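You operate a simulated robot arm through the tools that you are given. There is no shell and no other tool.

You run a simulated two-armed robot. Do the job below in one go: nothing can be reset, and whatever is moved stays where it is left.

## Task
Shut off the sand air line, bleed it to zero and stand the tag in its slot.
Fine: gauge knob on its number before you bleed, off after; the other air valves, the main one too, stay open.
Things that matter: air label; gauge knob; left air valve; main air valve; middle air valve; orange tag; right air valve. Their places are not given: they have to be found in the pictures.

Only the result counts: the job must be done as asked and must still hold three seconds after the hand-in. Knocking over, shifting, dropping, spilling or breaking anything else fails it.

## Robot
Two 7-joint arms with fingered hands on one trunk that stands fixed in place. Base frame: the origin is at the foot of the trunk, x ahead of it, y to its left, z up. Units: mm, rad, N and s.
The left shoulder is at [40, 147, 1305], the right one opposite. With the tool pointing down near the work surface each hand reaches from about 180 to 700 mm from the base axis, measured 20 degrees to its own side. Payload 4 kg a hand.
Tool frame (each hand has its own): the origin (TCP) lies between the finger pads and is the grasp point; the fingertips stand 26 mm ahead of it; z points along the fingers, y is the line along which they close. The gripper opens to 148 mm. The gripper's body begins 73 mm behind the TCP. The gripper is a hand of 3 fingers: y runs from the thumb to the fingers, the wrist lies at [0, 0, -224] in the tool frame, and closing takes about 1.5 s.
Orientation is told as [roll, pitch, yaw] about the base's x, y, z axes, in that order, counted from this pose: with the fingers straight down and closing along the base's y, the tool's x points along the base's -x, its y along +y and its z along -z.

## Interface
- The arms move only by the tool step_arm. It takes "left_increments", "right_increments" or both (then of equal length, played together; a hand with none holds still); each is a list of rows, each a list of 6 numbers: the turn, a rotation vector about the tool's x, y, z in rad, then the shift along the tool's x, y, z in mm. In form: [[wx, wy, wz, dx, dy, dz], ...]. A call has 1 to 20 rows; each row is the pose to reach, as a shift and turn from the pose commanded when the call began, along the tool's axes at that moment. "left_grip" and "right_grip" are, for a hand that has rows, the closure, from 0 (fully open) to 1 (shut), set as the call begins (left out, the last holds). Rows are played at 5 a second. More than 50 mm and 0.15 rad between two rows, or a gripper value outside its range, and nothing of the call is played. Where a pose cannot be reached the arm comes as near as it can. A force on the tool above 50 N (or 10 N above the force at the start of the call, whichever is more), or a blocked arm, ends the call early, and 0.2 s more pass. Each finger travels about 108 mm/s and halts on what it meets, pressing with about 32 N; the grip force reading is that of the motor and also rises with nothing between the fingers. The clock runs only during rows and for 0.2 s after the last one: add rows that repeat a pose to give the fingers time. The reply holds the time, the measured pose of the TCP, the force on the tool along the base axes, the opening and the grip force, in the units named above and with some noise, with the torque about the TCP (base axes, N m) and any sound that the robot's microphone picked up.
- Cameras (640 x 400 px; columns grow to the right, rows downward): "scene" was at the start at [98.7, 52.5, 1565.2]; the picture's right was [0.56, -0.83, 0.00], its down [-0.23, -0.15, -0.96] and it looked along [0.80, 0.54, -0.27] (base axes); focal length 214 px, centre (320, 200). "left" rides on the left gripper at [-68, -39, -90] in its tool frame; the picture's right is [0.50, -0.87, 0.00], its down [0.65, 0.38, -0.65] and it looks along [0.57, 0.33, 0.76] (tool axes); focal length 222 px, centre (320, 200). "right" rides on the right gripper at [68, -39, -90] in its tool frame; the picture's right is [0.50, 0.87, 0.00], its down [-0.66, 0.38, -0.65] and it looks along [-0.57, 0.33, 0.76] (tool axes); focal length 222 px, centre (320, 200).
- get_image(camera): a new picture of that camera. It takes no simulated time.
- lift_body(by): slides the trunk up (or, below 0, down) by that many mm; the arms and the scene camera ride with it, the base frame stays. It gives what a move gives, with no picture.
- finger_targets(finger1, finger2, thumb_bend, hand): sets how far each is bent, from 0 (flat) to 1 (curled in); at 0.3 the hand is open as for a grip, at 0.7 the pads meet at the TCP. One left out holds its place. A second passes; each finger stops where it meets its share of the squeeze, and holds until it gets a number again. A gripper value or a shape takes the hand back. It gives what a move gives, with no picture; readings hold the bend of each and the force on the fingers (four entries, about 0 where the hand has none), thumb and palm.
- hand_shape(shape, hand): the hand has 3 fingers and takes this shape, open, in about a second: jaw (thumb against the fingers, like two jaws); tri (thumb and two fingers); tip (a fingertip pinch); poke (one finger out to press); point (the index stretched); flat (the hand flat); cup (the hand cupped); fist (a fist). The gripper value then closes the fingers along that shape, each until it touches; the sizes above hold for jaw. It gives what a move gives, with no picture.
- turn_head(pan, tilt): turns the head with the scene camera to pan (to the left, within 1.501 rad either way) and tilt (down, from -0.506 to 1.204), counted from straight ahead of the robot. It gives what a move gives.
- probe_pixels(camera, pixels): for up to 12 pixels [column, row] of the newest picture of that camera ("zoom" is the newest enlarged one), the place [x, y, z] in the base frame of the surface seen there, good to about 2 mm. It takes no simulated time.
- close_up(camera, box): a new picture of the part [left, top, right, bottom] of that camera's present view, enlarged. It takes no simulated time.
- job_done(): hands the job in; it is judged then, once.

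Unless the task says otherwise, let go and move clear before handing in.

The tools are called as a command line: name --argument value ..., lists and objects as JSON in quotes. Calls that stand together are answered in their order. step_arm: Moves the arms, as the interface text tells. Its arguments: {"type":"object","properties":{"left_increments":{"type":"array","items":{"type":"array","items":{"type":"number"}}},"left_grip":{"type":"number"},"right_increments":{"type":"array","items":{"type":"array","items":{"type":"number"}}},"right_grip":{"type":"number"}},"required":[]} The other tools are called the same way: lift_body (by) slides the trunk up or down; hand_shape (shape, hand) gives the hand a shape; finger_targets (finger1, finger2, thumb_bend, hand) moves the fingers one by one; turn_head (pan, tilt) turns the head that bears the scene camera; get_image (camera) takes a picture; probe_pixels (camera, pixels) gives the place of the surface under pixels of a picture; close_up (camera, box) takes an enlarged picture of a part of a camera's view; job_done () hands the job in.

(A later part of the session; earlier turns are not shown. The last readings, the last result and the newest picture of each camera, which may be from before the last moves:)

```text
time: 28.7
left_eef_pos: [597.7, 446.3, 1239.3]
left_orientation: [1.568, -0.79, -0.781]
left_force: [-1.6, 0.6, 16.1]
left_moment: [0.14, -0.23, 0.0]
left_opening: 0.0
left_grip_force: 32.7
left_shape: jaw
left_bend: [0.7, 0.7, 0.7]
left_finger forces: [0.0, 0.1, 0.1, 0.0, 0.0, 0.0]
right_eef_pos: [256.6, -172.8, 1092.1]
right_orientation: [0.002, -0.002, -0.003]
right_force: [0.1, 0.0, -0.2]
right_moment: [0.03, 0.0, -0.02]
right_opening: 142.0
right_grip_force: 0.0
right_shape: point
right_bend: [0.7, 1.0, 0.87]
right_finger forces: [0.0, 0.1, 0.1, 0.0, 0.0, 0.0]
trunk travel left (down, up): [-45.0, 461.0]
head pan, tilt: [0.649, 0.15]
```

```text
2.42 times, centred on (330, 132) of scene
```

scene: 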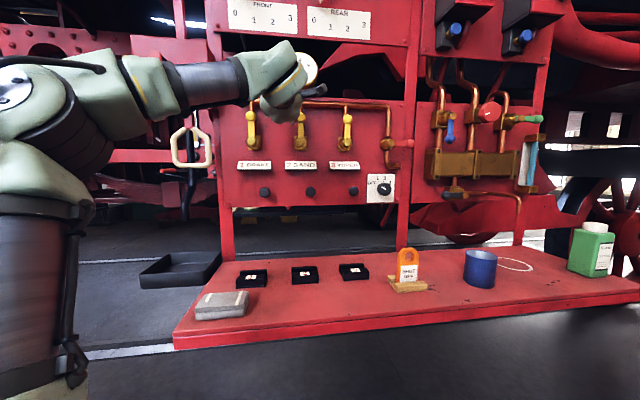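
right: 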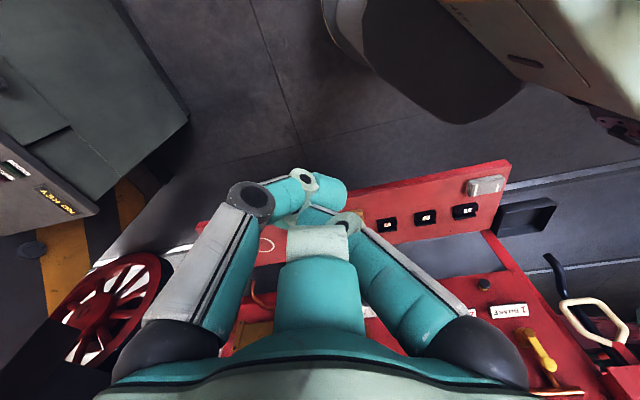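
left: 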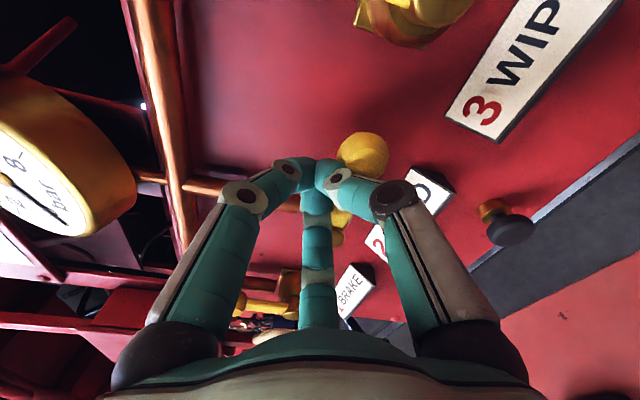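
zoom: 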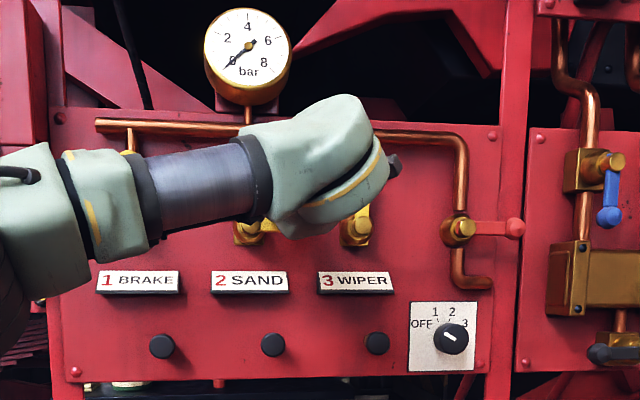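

Upward reaction of 16 N suggests the lever is at its end stop. I'll press down a few more millimetres to be sure.

step_arm --left_increments '[[0, 0, 0, 2.1, -2.1, 0], [0, 0, 0, 4.2, -4.2, 0], [0, 0, 0, 4.2, -4.2, 0]]'

close_up --camera "scene" --box '[290, 100, 350, 160]'

```text
time: 29.5
left_eef_pos: [598.0, 443.8, 1236.7]
left_orientation: [1.584, -0.785, -0.797]
left_force: [10.8, 2.6, 37.5]
left_moment: [0.53, -0.66, -0.13]
left_opening: 0.1
left_grip_force: 32.0
left_shape: jaw
left_bend: [0.7, 0.7, 0.69]
left_finger forces: [0.1, 0.1, 0.0, 0.1, 85.3, 0.0]
right_eef_pos: [256.6, -173.3, 1092.1]
right_orientation: [0.003, -0.001, 0.0]
right_force: [0.0, 0.3, 0.2]
right_moment: [0.0, 0.02, -0.01]
right_opening: 142.2
right_grip_force: 0.1
right_shape: point
right_bend: [0.7, 1.0, 0.87]
right_finger forces: [0.0, 0.1, 0.1, 0.1, 0.0, 0.0]
trunk travel left (down, up): [-45.0, 461.0]
head pan, tilt: [0.649, 0.15]
```

```text
6.67 times, centred on (320, 130) of scene
```

zoom: 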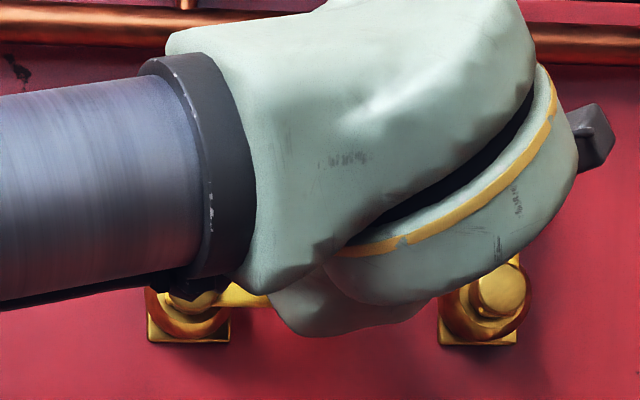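

Force rose to 37 N with no motion: the lever is at its stop. I'll lift off and back away to see it.

step_arm --left_increments '[[0, 0, 0, -7, 7, 0], [0, 0, 0, -14, 14, 0], [0, 0, 0, -14, 14, -30], [0, 0, 0, -14, 14, -60], [0, 0, 0, -14, 14, -90], [0, 0, 0, -14, 14, -90]]'

get_image --camera "left"

get_image --camera "scene"

```text
time: 30.9
left_eef_pos: [537.1, 384.3, 1248.6]
left_orientation: [1.555, -0.785, -0.773]
left_force: [0.2, -0.5, 0.1]
left_moment: [0.02, -0.01, -0.02]
left_opening: 0.0
left_grip_force: 31.7
left_shape: jaw
left_bend: [0.7, 0.7, 0.7]
left_finger forces: [0.1, 0.0, 0.2, 0.0, 0.0, 0.0]
right_eef_pos: [259.4, -171.5, 1092.0]
right_orientation: [0.002, 0.001, -0.001]
right_force: [0.4, 0.1, -0.3]
right_moment: [-0.04, 0.01, 0.03]
right_opening: 142.2
right_grip_force: 0.0
right_shape: point
right_bend: [0.7, 1.0, 0.87]
right_finger forces: [0.0, 0.0, 0.0, 0.1, 0.0, 0.0]
trunk travel left (down, up): [-45.0, 461.0]
head pan, tilt: [0.649, 0.15]
```

```text
taken
```

left: 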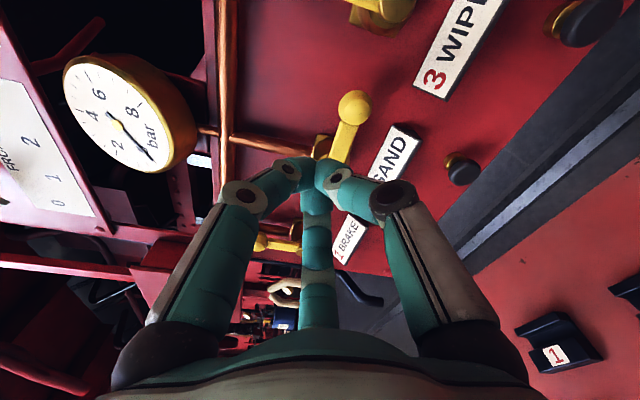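

```text
taken
```

scene: 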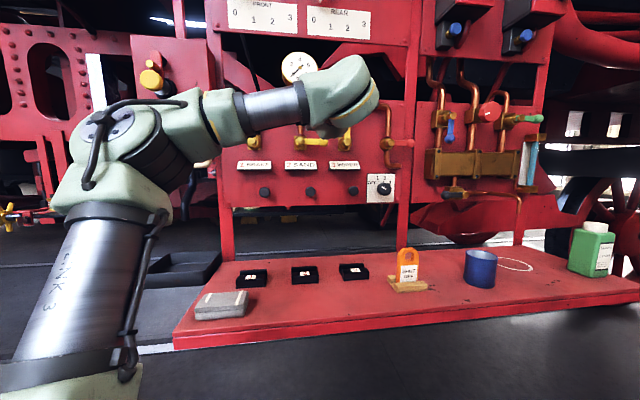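

The sand lever now lies horizontal (closed) at (347,125) of the left picture; the others still stand upright. Next I'll move to the gauge knob, opening to about 80 mm and pre-rolling −0.7 rad for the 80° clockwise turn.

step_arm --left_increments '[[0, 0, -0.0875, -4.6, -34.8, 0], [0, 0, -0.175, -9.2, -69.7, 0], [0, 0, -0.2625, -13.8, -104.5, 0], [0, 0, -0.35, -18.4, -139.3, 0], [0, 0, -0.4375, -23, -174.1, 0], [0, 0, -0.525, -27.6, -209, 0], [0, 0, -0.6125, -32.2, -243.8, 0], [0, 0, -0.7, -36.8, -278.6, 0], [0, 0, -0.7, -36.8, -278.6, 0]]' --left_grip 0.46

get_image --camera "left"

get_image --camera "scene"

```text
time: 32.9
left_eef_pos: [612.0, 387.7, 1109.8]
left_orientation: [1.122, -1.46, -0.376]
left_force: [0.5, 0.1, -0.3]
left_moment: [0.02, -0.03, 0.01]
left_opening: 79.6
left_grip_force: 0.1
left_shape: jaw
left_bend: [0.35, 0.35, 0.7]
left_finger forces: [0.0, 0.1, 0.0, 0.0, 0.0, 0.1]
left hand out of reach, approached as far as the arm can: row 1, 2, 3, 4, 5, 6, 7, 8, 9
right_eef_pos: [259.7, -171.1, 1093.4]
right_orientation: [0.003, 0.001, -0.003]
right_force: [0.6, 0.1, 0.4]
right_moment: [-0.01, -0.01, -0.04]
right_opening: 142.2
right_grip_force: 0.1
right_shape: point
right_bend: [0.7, 1.0, 0.87]
right_finger forces: [0.0, 0.0, 0.1, 0.0, 0.1, 0.1]
trunk travel left (down, up): [-45.0, 461.0]
head pan, tilt: [0.649, 0.15]
```

```text
taken
```

left: 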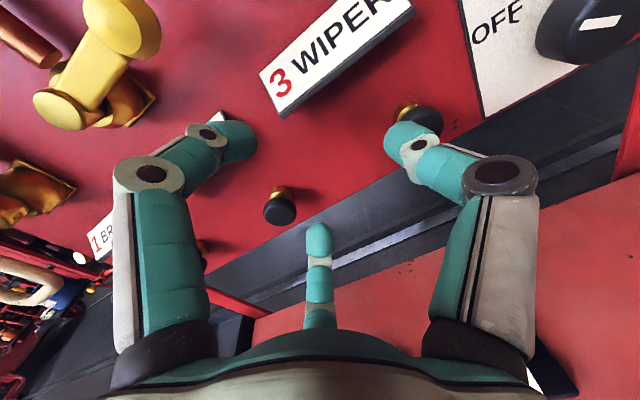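

```text
taken
```

scene: 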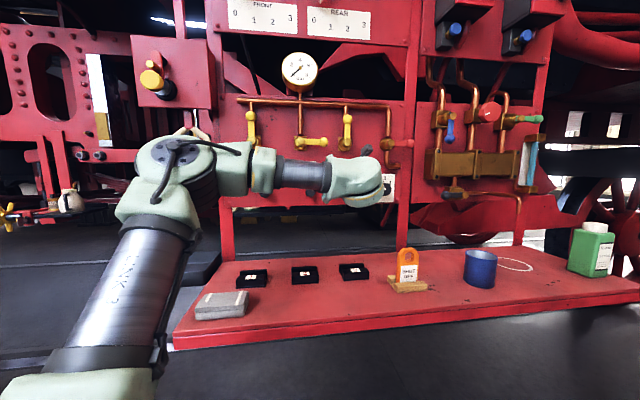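

The arm balked at the negative roll (stopped at u≈158), with no contact. Positive roll should be the free direction, so I'll back away and roll +1.3 rad to see.

step_arm --left_increments '[[0, 0, 0.13, 0, -4, -6], [0, 0, 0.26, 0, -9, -12], [0, 0, 0.39, 0, -13, -18], [0, 0, 0.52, 0, -18, -24], [0, 0, 0.65, -1, -22, -30], [0, 0, 0.78, -1, -26, -36], [0, 0, 0.91, -1, -31, -42], [0, 0, 1.04, -1, -35, -48], [0, 0, 1.17, -1.7, -40, -54], [0, 0, 1.3, -1.7, -43.6, -54.8], [0, 0, 1.3, -1.7, -43.6, -54.8]]'

get_image --camera "scene"

```text
time: 35.3
left_eef_pos: [579.5, 368.0, 1111.9]
left_orientation: [1.518, -0.171, -0.817]
left_force: [0.0, -0.5, -0.6]
left_moment: [-0.02, 0.0, 0.01]
left_opening: 79.6
left_grip_force: 0.1
left_shape: jaw
left_bend: [0.35, 0.35, 0.7]
left_finger forces: [0.1, 0.1, 0.0, 0.1, 0.0, 0.0]
left hand out of reach, approached as far as the arm can: row 1, 2, 3, 4, 5, 6, 7, 8, 9, 10, 11
right_eef_pos: [258.0, -170.5, 1092.1]
right_orientation: [0.002, -0.001, -0.003]
right_force: [0.4, 0.2, 0.1]
right_moment: [-0.01, -0.04, 0.01]
right_opening: 142.3
right_grip_force: 0.1
right_shape: point
right_bend: [0.7, 1.0, 0.87]
right_finger forces: [0.1, 0.1, 0.1, 0.0, 0.0, 0.0]
trunk travel left (down, up): [-45.0, 461.0]
head pan, tilt: [0.649, 0.15]
```

```text
taken
```

scene: 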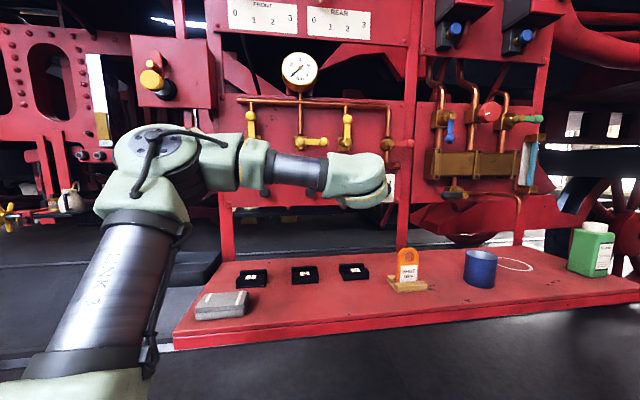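

The left arm is limited in this direction by its wrist (rightward on the panel), while the right arm points naturally along 45° there. I'll pull the left hand back to a tool-down pose over its own side and use the right arm for knob and button.

step_arm --left_increments '[[0.1128, 0.0614, -0.0435, 16.6, 6.8, -21.5], [0.2257, 0.1228, -0.087, 33.2, 13.6, -43], [0.3385, 0.1843, -0.1305, 49.9, 20.5, -64.4], [0.4513, 0.2457, -0.174, 66.5, 27.3, -85.9], [0.5642, 0.3071, -0.2175, 83.1, 34.1, -107.3], [0.677, 0.3685, -0.261, 99.7, 40.9, -128.8], [0.7898, 0.4299, -0.3045, 116.4, 47.7, -150.3], [0.9027, 0.4913, -0.348, 133, 54.5, -171.7], [1.0155, 0.5528, -0.3915, 149.6, 61.4, -193.2], [1.1283, 0.6142, -0.435, 166.3, 68.2, -214.7], [1.2412, 0.6756, -0.4785, 182.9, 75, -236.1], [1.354, 0.737, -0.522, 199.5, 81.8, -257.6], [1.354, 0.737, -0.522, 199.5, 81.8, -257.6]]'

get_image --camera "scene"

```text
time: 38.1
left_eef_pos: [252.8, 344.3, 1118.4]
left_orientation: [0.003, -0.003, 0.005]
left_force: [-0.3, -0.8, -1.4]
left_moment: [-0.02, -0.01, 0.01]
left_opening: 79.8
left_grip_force: 0.0
left_shape: jaw
left_bend: [0.35, 0.35, 0.7]
left_finger forces: [0.0, 0.0, 0.0, 0.0, 0.0, 0.0]
left hand out of reach, approached as far as the arm can: row 9, 10, 11, 12, 13
right_eef_pos: [259.0, -171.6, 1092.2]
right_orientation: [0.0, 0.001, -0.003]
right_force: [-0.3, 0.7, -0.5]
right_moment: [0.0, 0.0, 0.01]
right_opening: 142.3
right_grip_force: 0.0
right_shape: point
right_bend: [0.7, 1.0, 0.87]
right_finger forces: [0.0, 0.0, 0.1, 0.0, 0.0, 0.1]
trunk travel left (down, up): [-45.0, 461.0]
head pan, tilt: [0.649, 0.15]
```

```text
taken
```

scene: 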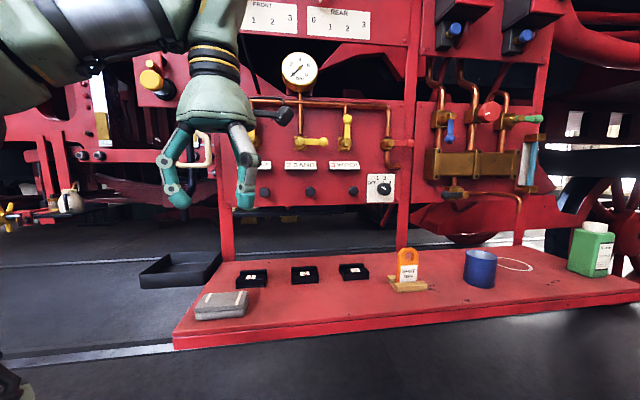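

The left hand is back over its side. I'll raise the trunk 200 mm so the right shoulder is level with the knob, set the right hand to jaw, and shift the left hand further left.

lift_body --by 200

hand_shape --shape "jaw" --hand "right"

step_arm --left_increments '[[0, 0, 0, 0, 20, 0], [0, 0, 0, 10, 45, 0], [0, 0, 0, 20, 70, 0], [0, 0, 0, 30, 90, 0], [0, 0, 0, 30, 90, 0]]'

turn_head --pan 0.5 --tilt 0.35

get_image --camera "scene"

```text
time: 40.3
left_eef_pos: [252.0, 343.4, 1318.7]
left_orientation: [0.003, -0.004, 0.005]
left_force: [-0.2, 0.2, 0.3]
left_moment: [-0.01, 0.01, -0.01]
left_opening: 79.9
left_grip_force: 0.1
left_shape: jaw
left_bend: [0.35, 0.35, 0.7]
left_finger forces: [0.1, 0.0, 0.1, 0.1, 0.0, 0.0]
right_eef_pos: [260.0, -172.8, 1293.7]
right_orientation: [0.002, 0.002, -0.002]
right_force: [-0.2, -0.9, 0.3]
right_moment: [-0.02, 0.02, 0.02]
right_opening: 142.0
right_grip_force: 0.1
right_shape: point
right_bend: [0.7, 1.0, 0.87]
right_finger forces: [0.0, 0.0, 0.1, 0.1, 0.1, 0.0]
trunk travel left (down, up): [-245.0, 261.0]
head pan, tilt: [0.649, 0.15]
```

```text
time: 41.2
left_eef_pos: [251.6, 344.3, 1319.7]
left_orientation: [0.003, -0.006, 0.006]
left_force: [0.2, 0.8, -0.5]
left_moment: [0.01, 0.0, 0.0]
left_opening: 79.6
left_grip_force: 0.0
left_shape: jaw
left_bend: [0.35, 0.35, 0.7]
left_finger forces: [0.0, 0.0, 0.0, 0.0, 0.0, 0.1]
right_eef_pos: [258.2, -172.0, 1294.1]
right_orientation: [0.001, 0.0, -0.002]
right_force: [0.1, 1.0, -0.7]
right_moment: [-0.01, 0.0, 0.01]
right_opening: 147.6
right_grip_force: 0.1
right_shape: jaw
right_bend: [0.3, 0.3, 0.3]
right_finger forces: [0.1, 0.0, 0.0, 0.0, 0.0, 0.0]
trunk travel left (down, up): [-245.0, 261.0]
head pan, tilt: [0.649, 0.15]
```

```text
time: 42.4
left_eef_pos: [223.4, 432.3, 1310.5]
left_orientation: [0.003, -0.006, 0.002]
left_force: [0.1, -0.6, 0.7]
left_moment: [0.01, -0.02, 0.02]
left_opening: 79.7
left_grip_force: 0.1
left_shape: jaw
left_bend: [0.35, 0.35, 0.7]
left_finger forces: [0.1, 0.0, 0.0, 0.0, 0.0, 0.0]
left hand out of reach, approached as far as the arm can: row 2, 3, 4, 5
right_eef_pos: [260.0, -172.3, 1293.2]
right_orientation: [0.002, -0.001, -0.001]
right_force: [0.7, 0.8, 0.3]
right_moment: [-0.02, 0.01, 0.03]
right_opening: 147.8
right_grip_force: 0.1
right_shape: jaw
right_bend: [0.3, 0.3, 0.3]
right_finger forces: [0.1, 0.0, 0.0, 0.0, 0.0, 0.1]
trunk travel left (down, up): [-245.0, 261.0]
head pan, tilt: [0.649, 0.15]
```

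```text
time: 43.1
left_eef_pos: [223.5, 432.3, 1309.3]
left_orientation: [0.004, -0.007, 0.007]
left_force: [0.1, 0.0, 1.2]
left_moment: [-0.04, 0.03, 0.01]
left_opening: 79.9
left_grip_force: 0.1
left_shape: jaw
left_bend: [0.35, 0.35, 0.7]
left_finger forces: [0.0, 0.1, 0.0, 0.0, 0.0, 0.0]
right_eef_pos: [259.5, -172.1, 1294.5]
right_orientation: [0.001, -0.001, -0.001]
right_force: [0.0, -0.3, 0.3]
right_moment: [0.0, 0.01, 0.02]
right_opening: 147.8
right_grip_force: 0.0
right_shape: jaw
right_bend: [0.3, 0.3, 0.3]
right_finger forces: [0.0, 0.0, 0.1, 0.0, 0.1, 0.0]
trunk travel left (down, up): [-245.0, 261.0]
head pan, tilt: [0.499, 0.351]
```

```text
taken
```

scene: 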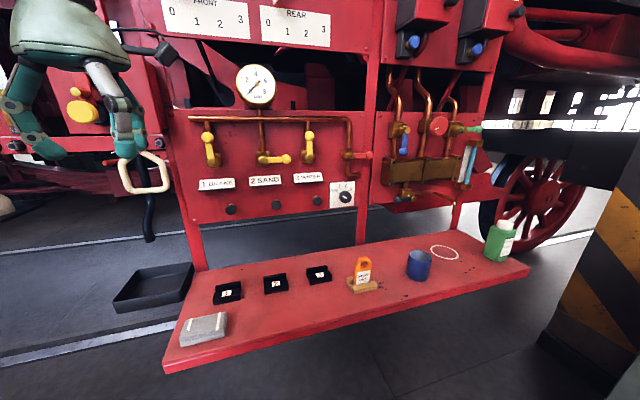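

The sand lever lies horizontal and the view is clear. I'll swing the right hand towards the panel, pointing along 45°, closed to about 80 mm.

step_arm --right_increments '[[-0.0926, -0.0926, 0, -28.4, 25.2, 16], [-0.1851, -0.1851, 0, -56.8, 50.3, 32], [-0.2777, -0.2777, 0, -85.3, 75.5, 48], [-0.3702, -0.3702, 0, -113.7, 100.7, 64], [-0.4628, -0.4628, 0, -142.1, 125.8, 80], [-0.5553, -0.5553, 0, -170.5, 151, 96], [-0.6479, -0.6479, 0, -198.9, 176.2, 112], [-0.7405, -0.7405, 0, -227.3, 201.3, 128], [-0.833, -0.833, 0, -255.8, 226.5, 144], [-0.9256, -0.9256, 0, -284.2, 251.7, 160], [-1.0181, -1.0181, 0, -312.6, 276.8, 176], [-1.1107, -1.1107, 0, -341, 302, 192], [-1.1107, -1.1107, 0, -341, 302, 192]]' --right_grip 0.46

get_image --camera "scene"

get_image --camera "right"

```text
time: 45.9
left_eef_pos: [222.6, 431.5, 1309.7]
left_orientation: [0.002, -0.008, 0.005]
left_force: [-0.9, 0.9, -0.6]
left_moment: [-0.01, 0.01, -0.02]
left_opening: 79.5
left_grip_force: 0.0
left_shape: jaw
left_bend: [0.35, 0.35, 0.7]
left_finger forces: [0.0, 0.0, 0.0, 0.0, 0.1, 0.1]
right_eef_pos: [634.5, 110.5, 1126.1]
right_orientation: [1.548, -0.781, -0.739]
right_force: [-0.2, 0.0, -0.7]
right_moment: [-0.03, -0.01, -0.01]
right_opening: 80.4
right_grip_force: 0.1
right_shape: jaw
right_bend: [0.34, 0.34, 0.7]
right_finger forces: [0.1, 0.0, 0.0, 0.0, 0.0, 0.0]
right hand out of reach, approached as far as the arm can: row 11, 12, 13
trunk travel left (down, up): [-245.0, 261.0]
head pan, tilt: [0.499, 0.351]
```

```text
taken
```

scene: 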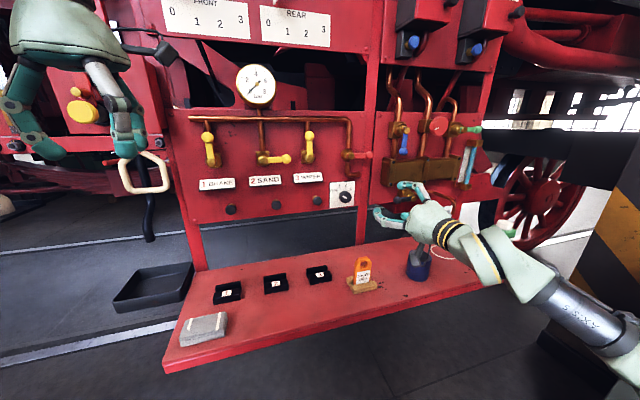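

```text
taken
```

right: 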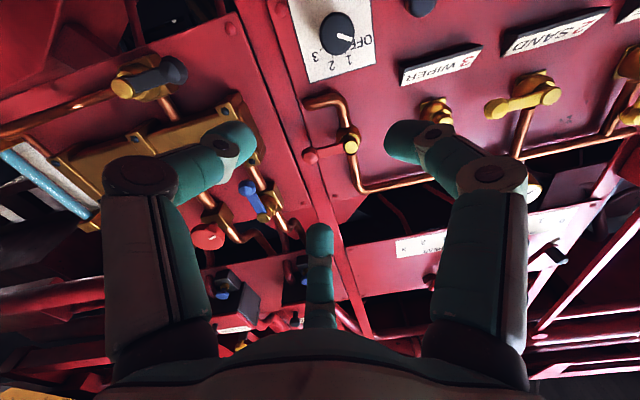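

The right hand now faces the panel near the knob side, with the forearm coming from lower right. I'll check its height over the can and bottle before moving on.

probe_pixels --camera "scene" --pixels '[[440, 225], [455, 240], [500, 265], [550, 290], [600, 325], [620, 335], [418, 270], [498, 245], [440, 252], [363, 270], [346, 197], [341, 185]]'

```text
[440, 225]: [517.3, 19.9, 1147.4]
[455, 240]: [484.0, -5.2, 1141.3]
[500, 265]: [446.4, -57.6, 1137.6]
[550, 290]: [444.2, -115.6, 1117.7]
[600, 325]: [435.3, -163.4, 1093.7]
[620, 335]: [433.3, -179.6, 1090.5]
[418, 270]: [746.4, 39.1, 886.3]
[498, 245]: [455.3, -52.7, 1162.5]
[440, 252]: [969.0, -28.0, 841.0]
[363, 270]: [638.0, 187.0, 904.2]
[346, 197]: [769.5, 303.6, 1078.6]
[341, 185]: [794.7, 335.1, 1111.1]
```

The forearm is above z≈1080, well clear of the shelf objects. I'll move toward the knob stand-off.

step_arm --right_increments '[[0, 0, 0, 12, -1, 25], [0, 0, 0, 25, -3, 49], [0, 0, 0, 37, -4, 74], [0, 0, 0, 50, -6, 98], [0, 0, 0, 62, -7, 123], [0, 0, 0, 62, -7, 123]]'

get_image --camera "scene"

get_image --camera "right"

```text
time: 47.3
left_eef_pos: [224.0, 429.8, 1310.1]
left_orientation: [0.006, -0.008, 0.005]
left_force: [-0.5, 0.2, 0.9]
left_moment: [-0.01, -0.02, 0.0]
left_opening: 79.7
left_grip_force: 0.1
left_shape: jaw
left_bend: [0.35, 0.35, 0.7]
left_finger forces: [0.0, 0.0, 0.1, 0.0, 0.1, 0.0]
right_eef_pos: [696.7, 210.5, 1079.5]
right_orientation: [1.571, -0.781, -0.785]
right_force: [0.1, -0.2, -0.2]
right_moment: [0.0, -0.01, 0.01]
right_opening: 80.1
right_grip_force: 0.0
right_shape: jaw
right_bend: [0.34, 0.34, 0.7]
right_finger forces: [0.0, 0.0, 0.0, 0.0, 0.1, 0.0]
right hand out of reach, approached as far as the arm can: row 1, 2, 3, 4, 5, 6
trunk travel left (down, up): [-245.0, 261.0]
head pan, tilt: [0.499, 0.351]
```

```text
taken
```

scene: 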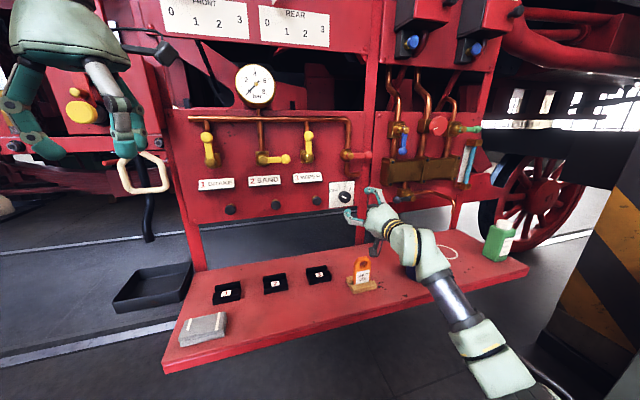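

```text
taken
```

right: 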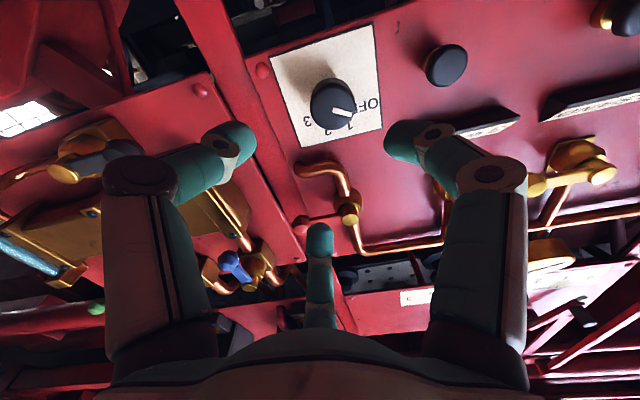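

Orientation is now exact and the knob is at (332,103) of the right picture. I'll approach to about 80 mm from the panel and pre-roll −0.7 rad to see if the wrist allows it.

step_arm --right_increments '[[0, 0, -0.12, 3, 2, 20], [0, 0, -0.24, 6, 4, 40], [0, 0, -0.36, 10.8, 7.3, 59], [0, 0, -0.48, 10.8, 7.3, 59], [0, 0, -0.6, 10.8, 7.3, 59], [0, 0, -0.7, 10.8, 7.3, 59], [0, 0, -0.7, 10.8, 7.3, 59]]'

get_image --camera "right"

```text
time: 48.9
left_eef_pos: [222.9, 432.6, 1310.1]
left_orientation: [0.004, -0.006, 0.005]
left_force: [0.6, -0.4, 0.5]
left_moment: [-0.04, 0.05, -0.02]
left_opening: 79.6
left_grip_force: 0.1
left_shape: jaw
left_bend: [0.35, 0.35, 0.7]
left_finger forces: [0.1, 0.0, 0.1, 0.1, 0.0, 0.0]
right_eef_pos: [728.6, 263.5, 1078.6]
right_orientation: [1.577, -1.486, -0.795]
right_force: [-0.2, 0.3, -0.5]
right_moment: [-0.05, 0.0, 0.01]
right_opening: 80.2
right_grip_force: 0.0
right_shape: jaw
right_bend: [0.34, 0.34, 0.7]
right_finger forces: [0.0, 0.0, 0.0, 0.0, 0.0, 0.0]
trunk travel left (down, up): [-245.0, 261.0]
head pan, tilt: [0.499, 0.351]
```

```text
taken
```

right: 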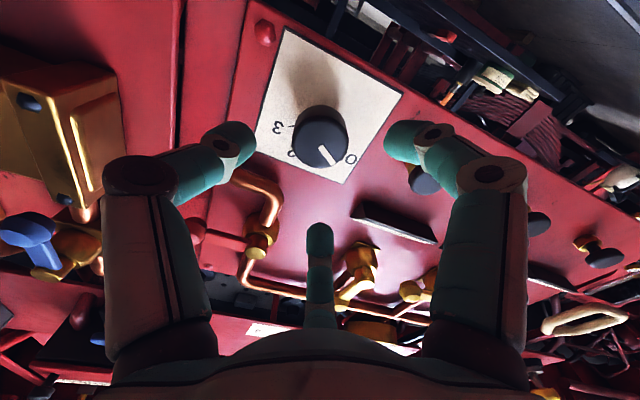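

The pre-roll worked without limits and the knob is ahead at (320,140). I'll zoom there and probe the knob face to fix its centre.

close_up --camera "right" --box '[260, 80, 380, 190]'

```text
3.64 times, centred on (320, 135) of right
```

zoom: 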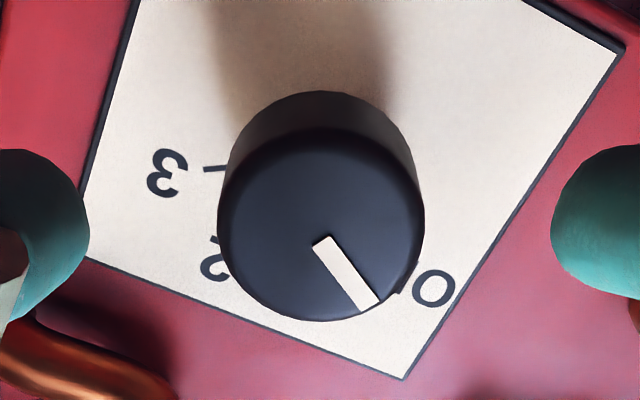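

probe_pixels --camera "zoom" --pixels '[[222, 225], [418, 225], [320, 140], [318, 315], [320, 228], [328, 240], [372, 303], [400, 290], [222, 268], [215, 168], [90, 250], [400, 372]]'

```text
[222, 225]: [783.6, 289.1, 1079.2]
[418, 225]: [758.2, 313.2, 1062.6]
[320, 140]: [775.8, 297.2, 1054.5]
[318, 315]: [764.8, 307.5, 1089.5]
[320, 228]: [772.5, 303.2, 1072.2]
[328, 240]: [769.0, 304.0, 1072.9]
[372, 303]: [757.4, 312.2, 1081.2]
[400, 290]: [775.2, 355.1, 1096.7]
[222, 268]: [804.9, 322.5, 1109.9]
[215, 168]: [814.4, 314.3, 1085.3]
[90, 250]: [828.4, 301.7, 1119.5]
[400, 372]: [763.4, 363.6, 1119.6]
```

The knob face centre is at u≈331, z≈1072 (radius 19), mark toward OFF. I'll advance around it so the pads straddle the knob.

step_arm --right_increments '[[0, 0, 0, 6.4, -2.65, 0], [0, 0, 0, 6.4, -2.65, 20], [0, 0, 0, 6.4, -2.65, 40], [0, 0, 0, 6.4, -2.65, 52], [0, 0, 0, 6.4, -2.65, 62], [0, 0, 0, 6.4, -2.65, 62]]'

get_image --camera "right"

close_up --camera "scene" --box '[310, 150, 430, 240]'

```text
time: 50.3
left_eef_pos: [224.2, 433.2, 1311.2]
left_orientation: [0.004, -0.005, 0.006]
left_force: [-0.4, 0.5, -0.1]
left_moment: [0.01, 0.01, -0.01]
left_opening: 79.7
left_grip_force: 0.1
left_shape: jaw
left_bend: [0.35, 0.35, 0.7]
left_finger forces: [0.0, 0.0, 0.1, 0.0, 0.1, 0.0]
right_eef_pos: [735.1, 285.9, 1059.0]
right_orientation: [1.498, -1.483, -0.715]
right_force: [0.1, -0.3, -0.5]
right_moment: [0.02, 0.02, 0.03]
right_opening: 79.9
right_grip_force: 0.0
right_shape: jaw
right_bend: [0.34, 0.34, 0.7]
right_finger forces: [0.0, 0.1, 0.0, 0.0, 0.0, 0.1]
right hand out of reach, approached as far as the arm can: row 2, 3, 4, 5, 6
trunk travel left (down, up): [-245.0, 261.0]
head pan, tilt: [0.499, 0.351]
```

```text
taken
```

right: 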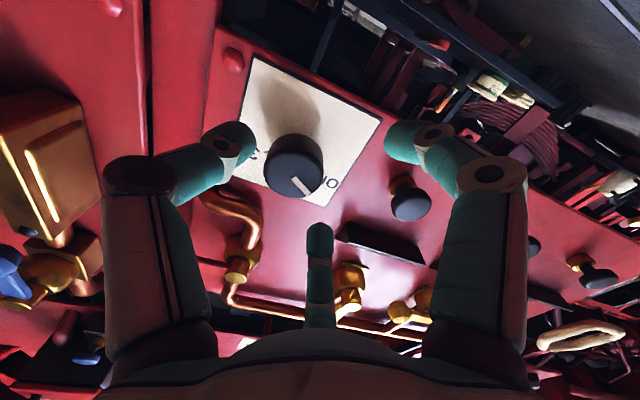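

```text
4.44 times, centred on (370, 195) of scene
```

zoom: 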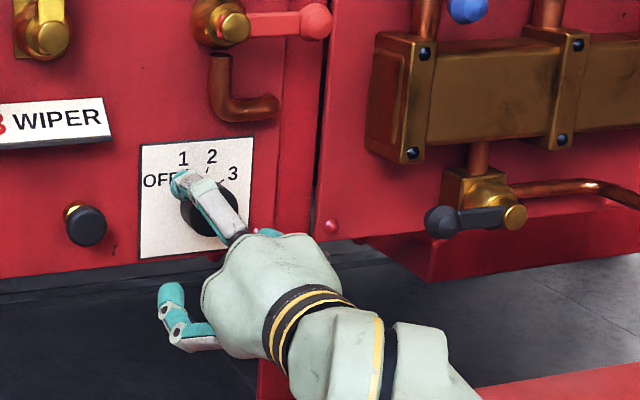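

The right arm is at full stretch (stopped 78 mm off the panel), so the knob must be done by the left arm, with its arm extended forward rather than folded. I'll retract the right hand first along the way it came.

step_arm --right_increments '[[0, 0, 0.14, 0, 0, -40], [0, 0, 0.28, 0, 0, -80], [0, 0, 0.42, 0, 0, -120], [0, 0, 0.56, 0, 0, -150], [0, 0, 0.7, 0, 0, -180], [0, 0, 0.7, 0, 0, -180]]' --right_grip 0.46

get_image --camera "scene"

```text
time: 51.9
left_eef_pos: [224.9, 432.5, 1309.7]
left_orientation: [0.001, -0.008, 0.003]
left_force: [-0.1, -0.5, -1.0]
left_moment: [-0.01, 0.0, 0.04]
left_opening: 79.9
left_grip_force: 0.0
left_shape: jaw
left_bend: [0.35, 0.35, 0.7]
left_finger forces: [0.0, 0.1, 0.0, 0.0, 0.1, 0.1]
right_eef_pos: [674.5, 114.6, 1022.3]
right_orientation: [1.608, -0.84, -0.832]
right_force: [0.7, 0.0, -0.3]
right_moment: [0.03, -0.03, 0.0]
right_opening: 79.9
right_grip_force: 0.1
right_shape: jaw
right_bend: [0.34, 0.34, 0.7]
right_finger forces: [0.0, 0.0, 0.0, 0.1, 0.1, 0.0]
right hand out of reach, approached as far as the arm can: row 2, 3, 4, 5, 6
trunk travel left (down, up): [-245.0, 261.0]
head pan, tilt: [0.499, 0.351]
stopped in row 6 (right hand): the arm was blocked; the commanded pose is now the measured one
```

```text
taken
```

scene: 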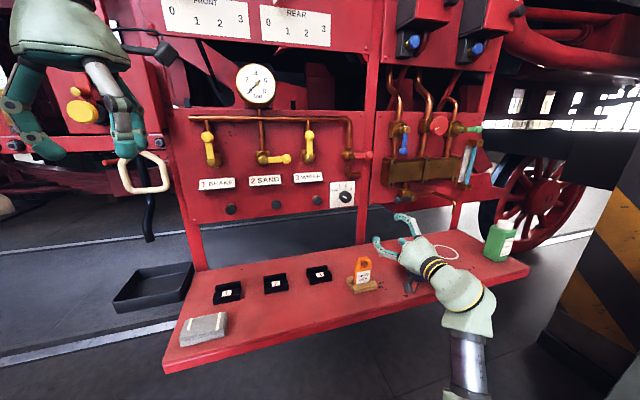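

The arm reported being blocked while backing and the hand dropped to z 1022. I'll look closely at what is near it (can around (415,275)).

close_up --camera "scene" --box '[330, 190, 530, 330]'

get_image --camera "right"

probe_pixels --camera "scene" --pixels '[[465, 350], [470, 380], [465, 310], [440, 270], [420, 250]]'

```text
2.86 times, centred on (430, 260) of scene
```

zoom: 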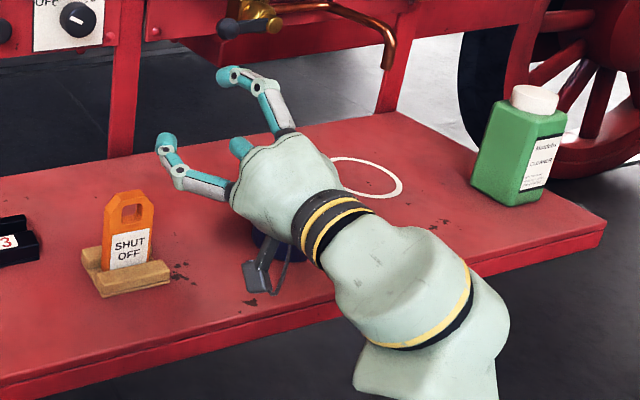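

```text
taken
```

right: 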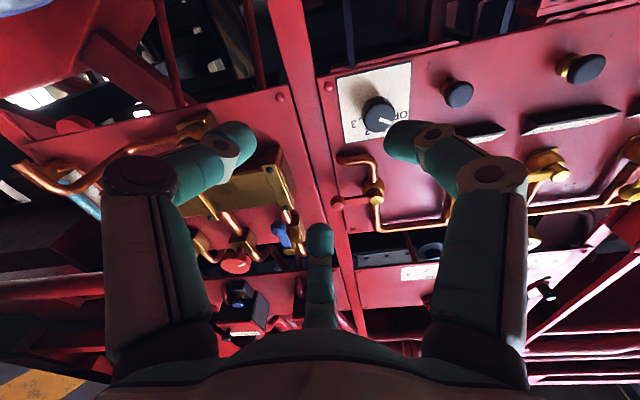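

```text
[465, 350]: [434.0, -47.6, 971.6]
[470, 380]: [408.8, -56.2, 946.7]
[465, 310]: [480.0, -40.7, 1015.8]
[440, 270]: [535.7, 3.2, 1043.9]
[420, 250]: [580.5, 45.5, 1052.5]
```

Nothing looks touched; the forearm is in front of the shelf and only its joints seem to be at a limit. I'll raise the hand straight up first.

step_arm --right_increments '[[0, 0, 0, -18, 18, 0], [0, 0, 0, -35, 35, 0], [0, 0, 0, -53, 53, 0], [0, 0, 0, -71, 71, 0], [0, 0, 0, -88, 88, 0], [0, 0, 0, -88, 88, 0]]'

get_image --camera "scene"

```text
time: 53.3
left_eef_pos: [223.4, 433.1, 1310.6]
left_orientation: [0.004, -0.007, 0.003]
left_force: [0.7, 1.5, 0.1]
left_moment: [0.03, 0.03, 0.0]
left_opening: 79.7
left_grip_force: 0.0
left_shape: jaw
left_bend: [0.35, 0.35, 0.7]
left_finger forces: [0.0, 0.0, 0.1, 0.0, 0.0, 0.1]
right_eef_pos: [668.1, 116.2, 1149.0]
right_orientation: [1.609, -0.834, -0.829]
right_force: [0.0, 0.3, 0.8]
right_moment: [0.03, 0.03, -0.01]
right_opening: 80.0
right_grip_force: 0.0
right_shape: jaw
right_bend: [0.34, 0.34, 0.7]
right_finger forces: [0.0, 0.1, 0.0, 0.0, 0.1, 0.0]
trunk travel left (down, up): [-245.0, 261.0]
head pan, tilt: [0.499, 0.351]
```

```text
taken
```

scene: 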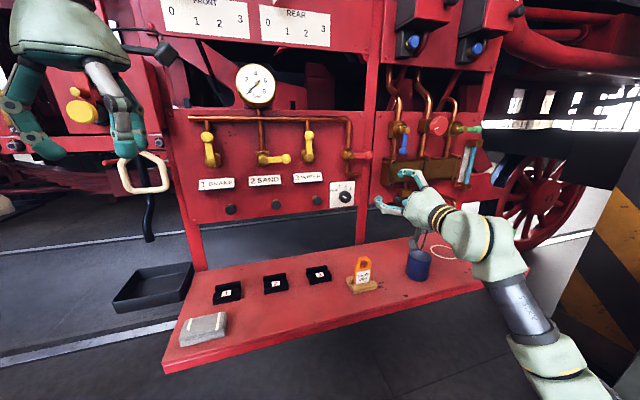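

The hand rose freely and the can is unmoved at (418,265). I'll bring the right hand back to its tool-down rest pose.

step_arm --right_increments '[[0.0926, 0.0926, 0, -6.1, 10.5, -40.3], [0.1851, 0.1851, 0, -12.3, 21, -80.6], [0.2777, 0.2777, 0, -18.4, 31.4, -120.9], [0.3702, 0.3702, 0, -24.6, 41.9, -161.2], [0.4628, 0.4628, 0, -30.7, 52.4, -201.5], [0.5553, 0.5553, 0, -36.9, 62.9, -241.9], [0.6479, 0.6479, 0, -43, 73.3, -282.2], [0.7405, 0.7405, 0, -49.1, 83.8, -322.5], [0.833, 0.833, 0, -55.3, 94.3, -362.8], [0.9256, 0.9256, 0, -61.4, 104.8, -403.1], [1.0181, 1.0181, 0, -67.6, 115.2, -443.4], [1.1107, 1.1107, 0, -73.7, 125.7, -483.7], [1.1107, 1.1107, 0, -73.7, 125.7, -483.7]]'

get_image --camera "scene"

```text
time: 56.1
left_eef_pos: [224.5, 433.1, 1310.5]
left_orientation: [0.004, -0.005, 0.004]
left_force: [1.4, 0.3, 0.3]
left_moment: [0.02, 0.05, -0.03]
left_opening: 79.7
left_grip_force: 0.1
left_shape: jaw
left_bend: [0.35, 0.35, 0.7]
left_finger forces: [0.0, 0.1, 0.0, 0.1, 0.0, 0.0]
right_eef_pos: [286.0, -188.1, 1275.0]
right_orientation: [-0.018, -0.052, -0.017]
right_force: [0.0, 0.6, 0.1]
right_moment: [0.01, -0.04, -0.02]
right_opening: 80.2
right_grip_force: 0.0
right_shape: jaw
right_bend: [0.34, 0.34, 0.7]
right_finger forces: [0.1, 0.0, 0.1, 0.0, 0.0, 0.0]
trunk travel left (down, up): [-245.0, 261.0]
head pan, tilt: [0.499, 0.351]
```

```text
taken
```

scene: 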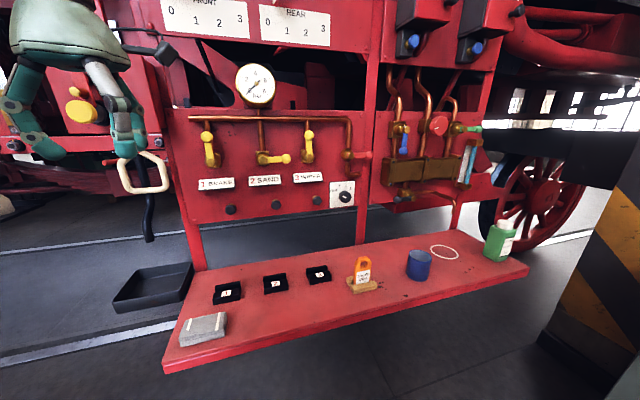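

Everything is as left and the path is clear. I'll extend the left arm forward with the hand pointing straight ahead (+x), toward (720,180,1150), so the elbow is not folded out.

step_arm --left_increments '[[0, -0.1208, 0, -38.2, -19.5, 12.3], [0, -0.2417, 0, -76.3, -38.9, 24.6], [0, -0.3625, 0, -114.5, -58.4, 36.9], [0, -0.4833, 0, -152.6, -77.8, 49.2], [0, -0.6042, 0, -190.8, -97.3, 61.5], [0, -0.725, 0, -228.9, -116.8, 73.8], [0, -0.8458, 0, -267.1, -136.2, 86.2], [0, -0.9667, 0, -305.2, -155.7, 98.5], [0, -1.0875, 0, -343.4, -175.2, 110.8], [0, -1.2083, 0, -381.5, -194.6, 123.1], [0, -1.3292, 0, -419.7, -214.1, 135.4], [0, -1.45, 0, -457.8, -233.5, 147.7], [0, -1.571, 0, -496, -253, 160], [0, -1.571, 0, -496, -253, 160]]'

get_image --camera "scene"

get_image --camera "left"

```text
time: 59.1
left_eef_pos: [679.3, 219.5, 1193.8]
left_orientation: [0.054, -1.422, -0.091]
left_force: [0.2, -0.6, 0.7]
left_moment: [0.01, 0.01, -0.05]
left_opening: 79.9
left_grip_force: 0.0
left_shape: jaw
left_bend: [0.34, 0.34, 0.7]
left_finger forces: [0.0, 0.0, 0.0, 0.1, 0.1, 0.0]
left hand out of reach, approached as far as the arm can: row 12, 13, 14
right_eef_pos: [286.9, -189.0, 1273.5]
right_orientation: [-0.016, -0.054, -0.015]
right_force: [0.5, -1.0, 1.1]
right_moment: [-0.02, -0.01, 0.0]
right_opening: 80.5
right_grip_force: 0.0
right_shape: jaw
right_bend: [0.34, 0.34, 0.7]
right_finger forces: [0.1, 0.1, 0.1, 0.1, 0.1, 0.0]
trunk travel left (down, up): [-245.0, 261.0]
head pan, tilt: [0.499, 0.351]
```

```text
taken
```

scene: 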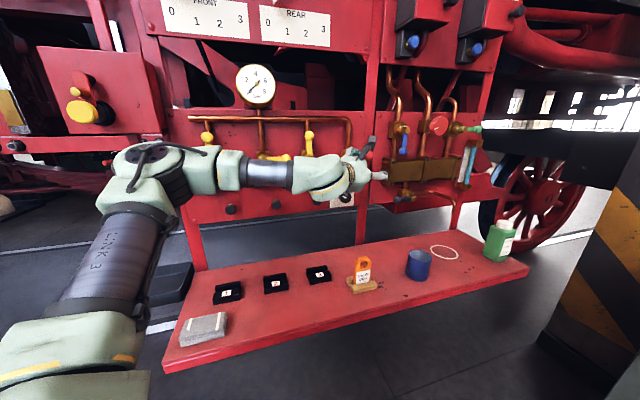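

```text
taken
```

left: 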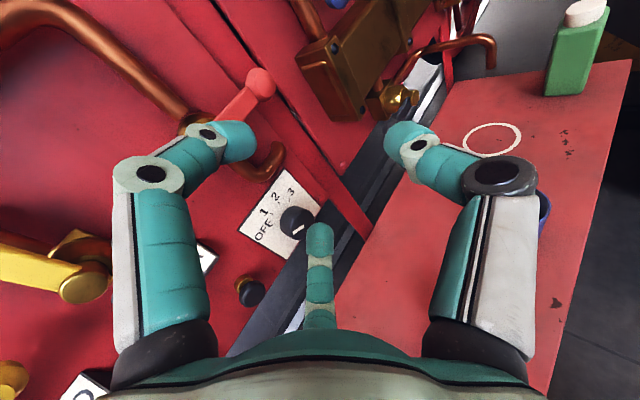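

The elbow stays out to the left with the forearm running right along the panel. I'll probe elbow and wrist positions to understand the geometry.

probe_pixels --camera "scene" --pixels '[[150, 158], [185, 170], [230, 170], [270, 175], [320, 178], [100, 250], [60, 310], [20, 350], [372, 145]]'

```text
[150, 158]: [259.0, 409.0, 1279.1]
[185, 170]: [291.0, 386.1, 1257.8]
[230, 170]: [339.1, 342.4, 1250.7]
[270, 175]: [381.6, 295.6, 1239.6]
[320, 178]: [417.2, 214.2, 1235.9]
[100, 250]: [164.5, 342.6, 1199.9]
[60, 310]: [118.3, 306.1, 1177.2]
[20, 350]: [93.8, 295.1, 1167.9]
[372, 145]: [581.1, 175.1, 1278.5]
```

A joint of the left arm seems stuck in an elbow-out-left configuration. I'll raise the trunk 150 mm and bring the left hand down low in front, tool down, so the elbow drops into a better posture.

lift_body --by 150

step_arm --left_increments '[[0, 0.118, 0, 23, 2.5, -16], [0, 0.237, 0, 46, 5, -32], [0, 0.355, 0, 69, 7.5, -47.5], [0, 0.473, 0, 92, 10, -63], [0, 0.592, 0, 115, 12.5, -79], [0, 0.71, 0, 137.5, 15, -95], [0, 0.828, 0, 160, 17.5, -111], [0, 0.947, 0, 183, 20, -127], [0, 1.065, 0, 206, 22.5, -142.5], [0, 1.183, 0, 229, 25, -158], [0, 1.302, 0, 252, 27.5, -174], [0, 1.42, 0, 275, 30, -190], [0, 1.42, 0, 275, 30, -190]]'

get_image --camera "scene"

```text
time: 60.9
left_eef_pos: [678.0, 219.5, 1341.6]
left_orientation: [0.053, -1.42, -0.09]
left_force: [-0.6, -0.2, 0.6]
left_moment: [0.01, 0.0, 0.0]
left_opening: 79.5
left_grip_force: 0.0
left_shape: jaw
left_bend: [0.34, 0.34, 0.7]
left_finger forces: [0.0, 0.1, 0.1, 0.1, 0.1, 0.1]
right_eef_pos: [286.0, -186.7, 1423.9]
right_orientation: [-0.016, -0.052, -0.016]
right_force: [-0.9, -0.4, 0.7]
right_moment: [0.0, -0.02, 0.0]
right_opening: 79.6
right_grip_force: 0.1
right_shape: jaw
right_bend: [0.34, 0.34, 0.7]
right_finger forces: [0.0, 0.1, 0.1, 0.0, 0.0, 0.0]
trunk travel left (down, up): [-395.0, 111.0]
head pan, tilt: [0.499, 0.351]
```

```text
time: 63.7
left_eef_pos: [452.4, 259.7, 1098.9]
left_orientation: [0.007, -0.001, -0.039]
left_force: [0.5, -0.1, 0.1]
left_moment: [0.0, -0.02, 0.0]
left_opening: 79.7
left_grip_force: 0.1
left_shape: jaw
left_bend: [0.34, 0.34, 0.7]
left_finger forces: [0.0, 0.0, 0.0, 0.0, 0.0, 0.0]
right_eef_pos: [285.4, -187.4, 1423.8]
right_orientation: [-0.019, -0.054, -0.016]
right_force: [-0.4, 0.0, 0.7]
right_moment: [0.03, -0.03, 0.01]
right_opening: 80.3
right_grip_force: 0.1
right_shape: jaw
right_bend: [0.34, 0.34, 0.7]
right_finger forces: [0.1, 0.0, 0.1, 0.1, 0.0, 0.0]
trunk travel left (down, up): [-395.0, 111.0]
head pan, tilt: [0.499, 0.351]
```

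```text
taken
```

scene: 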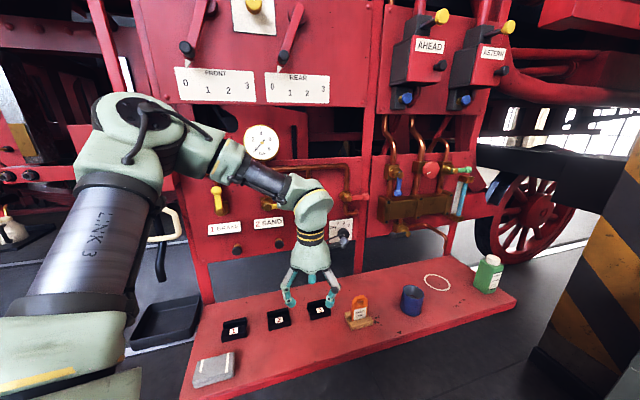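

The hand is over the shelf tool-down without limits, elbow still high. I'll raise the trunk and lower the hand to bring the wrist below shoulder level and see how the elbow falls.

lift_body --by 100

step_arm --left_increments '[[0, 0, 0, 0, -5, 40], [0, 0, 0, 0, -10, 80], [0, 0, 0, 0, -20, 120], [0, 0, 0, 0, -30, 160], [0, 0, 0, 0, -40, 190], [0, 0, 0, 0, -40, 190]]'

turn_head --pan 0.5 --tilt 0.45

get_image --camera "scene"

```text
time: 65.0
left_eef_pos: [451.9, 260.0, 1200.9]
left_orientation: [0.008, -0.001, -0.039]
left_force: [0.4, 0.8, -0.7]
left_moment: [0.01, 0.04, -0.01]
left_opening: 79.7
left_grip_force: 0.0
left_shape: jaw
left_bend: [0.34, 0.34, 0.7]
left_finger forces: [0.0, 0.0, 0.0, 0.1, 0.0, 0.0]
right_eef_pos: [285.6, -188.2, 1524.8]
right_orientation: [-0.016, -0.055, -0.014]
right_force: [0.0, 0.5, 0.0]
right_moment: [-0.01, 0.02, -0.01]
right_opening: 80.1
right_grip_force: 0.1
right_shape: jaw
right_bend: [0.34, 0.34, 0.7]
right_finger forces: [0.1, 0.0, 0.0, 0.0, 0.0, 0.1]
trunk travel left (down, up): [-495.0, 11.0]
head pan, tilt: [0.499, 0.351]
```

```text
time: 66.4
left_eef_pos: [446.2, 227.4, 1015.5]
left_orientation: [0.007, -0.005, -0.038]
left_force: [-0.3, -0.3, -0.3]
left_moment: [0.0, 0.03, 0.0]
left_opening: 79.7
left_grip_force: 0.0
left_shape: jaw
left_bend: [0.34, 0.34, 0.7]
left_finger forces: [0.0, 0.0, 0.0, 0.0, 0.0, 0.1]
left hand out of reach, approached as far as the arm can: row 5, 6
right_eef_pos: [285.7, -187.0, 1524.4]
right_orientation: [-0.017, -0.057, -0.015]
right_force: [-0.4, -0.2, 0.5]
right_moment: [-0.02, -0.02, 0.02]
right_opening: 80.0
right_grip_force: 0.0
right_shape: jaw
right_bend: [0.34, 0.34, 0.7]
right_finger forces: [0.0, 0.1, 0.0, 0.0, 0.0, 0.0]
trunk travel left (down, up): [-495.0, 11.0]
head pan, tilt: [0.499, 0.351]
```

```text
time: 67.1
left_eef_pos: [446.2, 227.2, 1017.1]
left_orientation: [0.007, -0.002, -0.039]
left_force: [0.7, -0.1, 0.0]
left_moment: [0.01, 0.03, 0.06]
left_opening: 79.7
left_grip_force: 0.0
left_shape: jaw
left_bend: [0.34, 0.34, 0.7]
left_finger forces: [0.1, 0.1, 0.0, 0.0, 0.0, 0.0]
right_eef_pos: [286.3, -187.7, 1524.0]
right_orientation: [-0.017, -0.053, -0.016]
right_force: [0.2, 0.3, 0.5]
right_moment: [0.03, 0.01, 0.01]
right_opening: 80.0
right_grip_force: 0.0
right_shape: jaw
right_bend: [0.34, 0.34, 0.7]
right_finger forces: [0.0, 0.0, 0.0, 0.1, 0.0, 0.0]
trunk travel left (down, up): [-495.0, 11.0]
head pan, tilt: [0.499, 0.45]
```

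```text
taken
```

scene: 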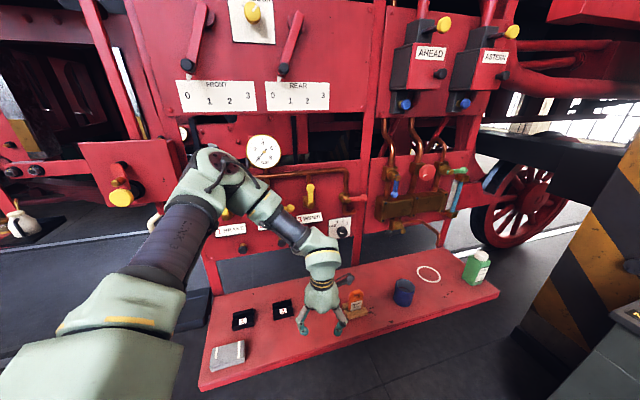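

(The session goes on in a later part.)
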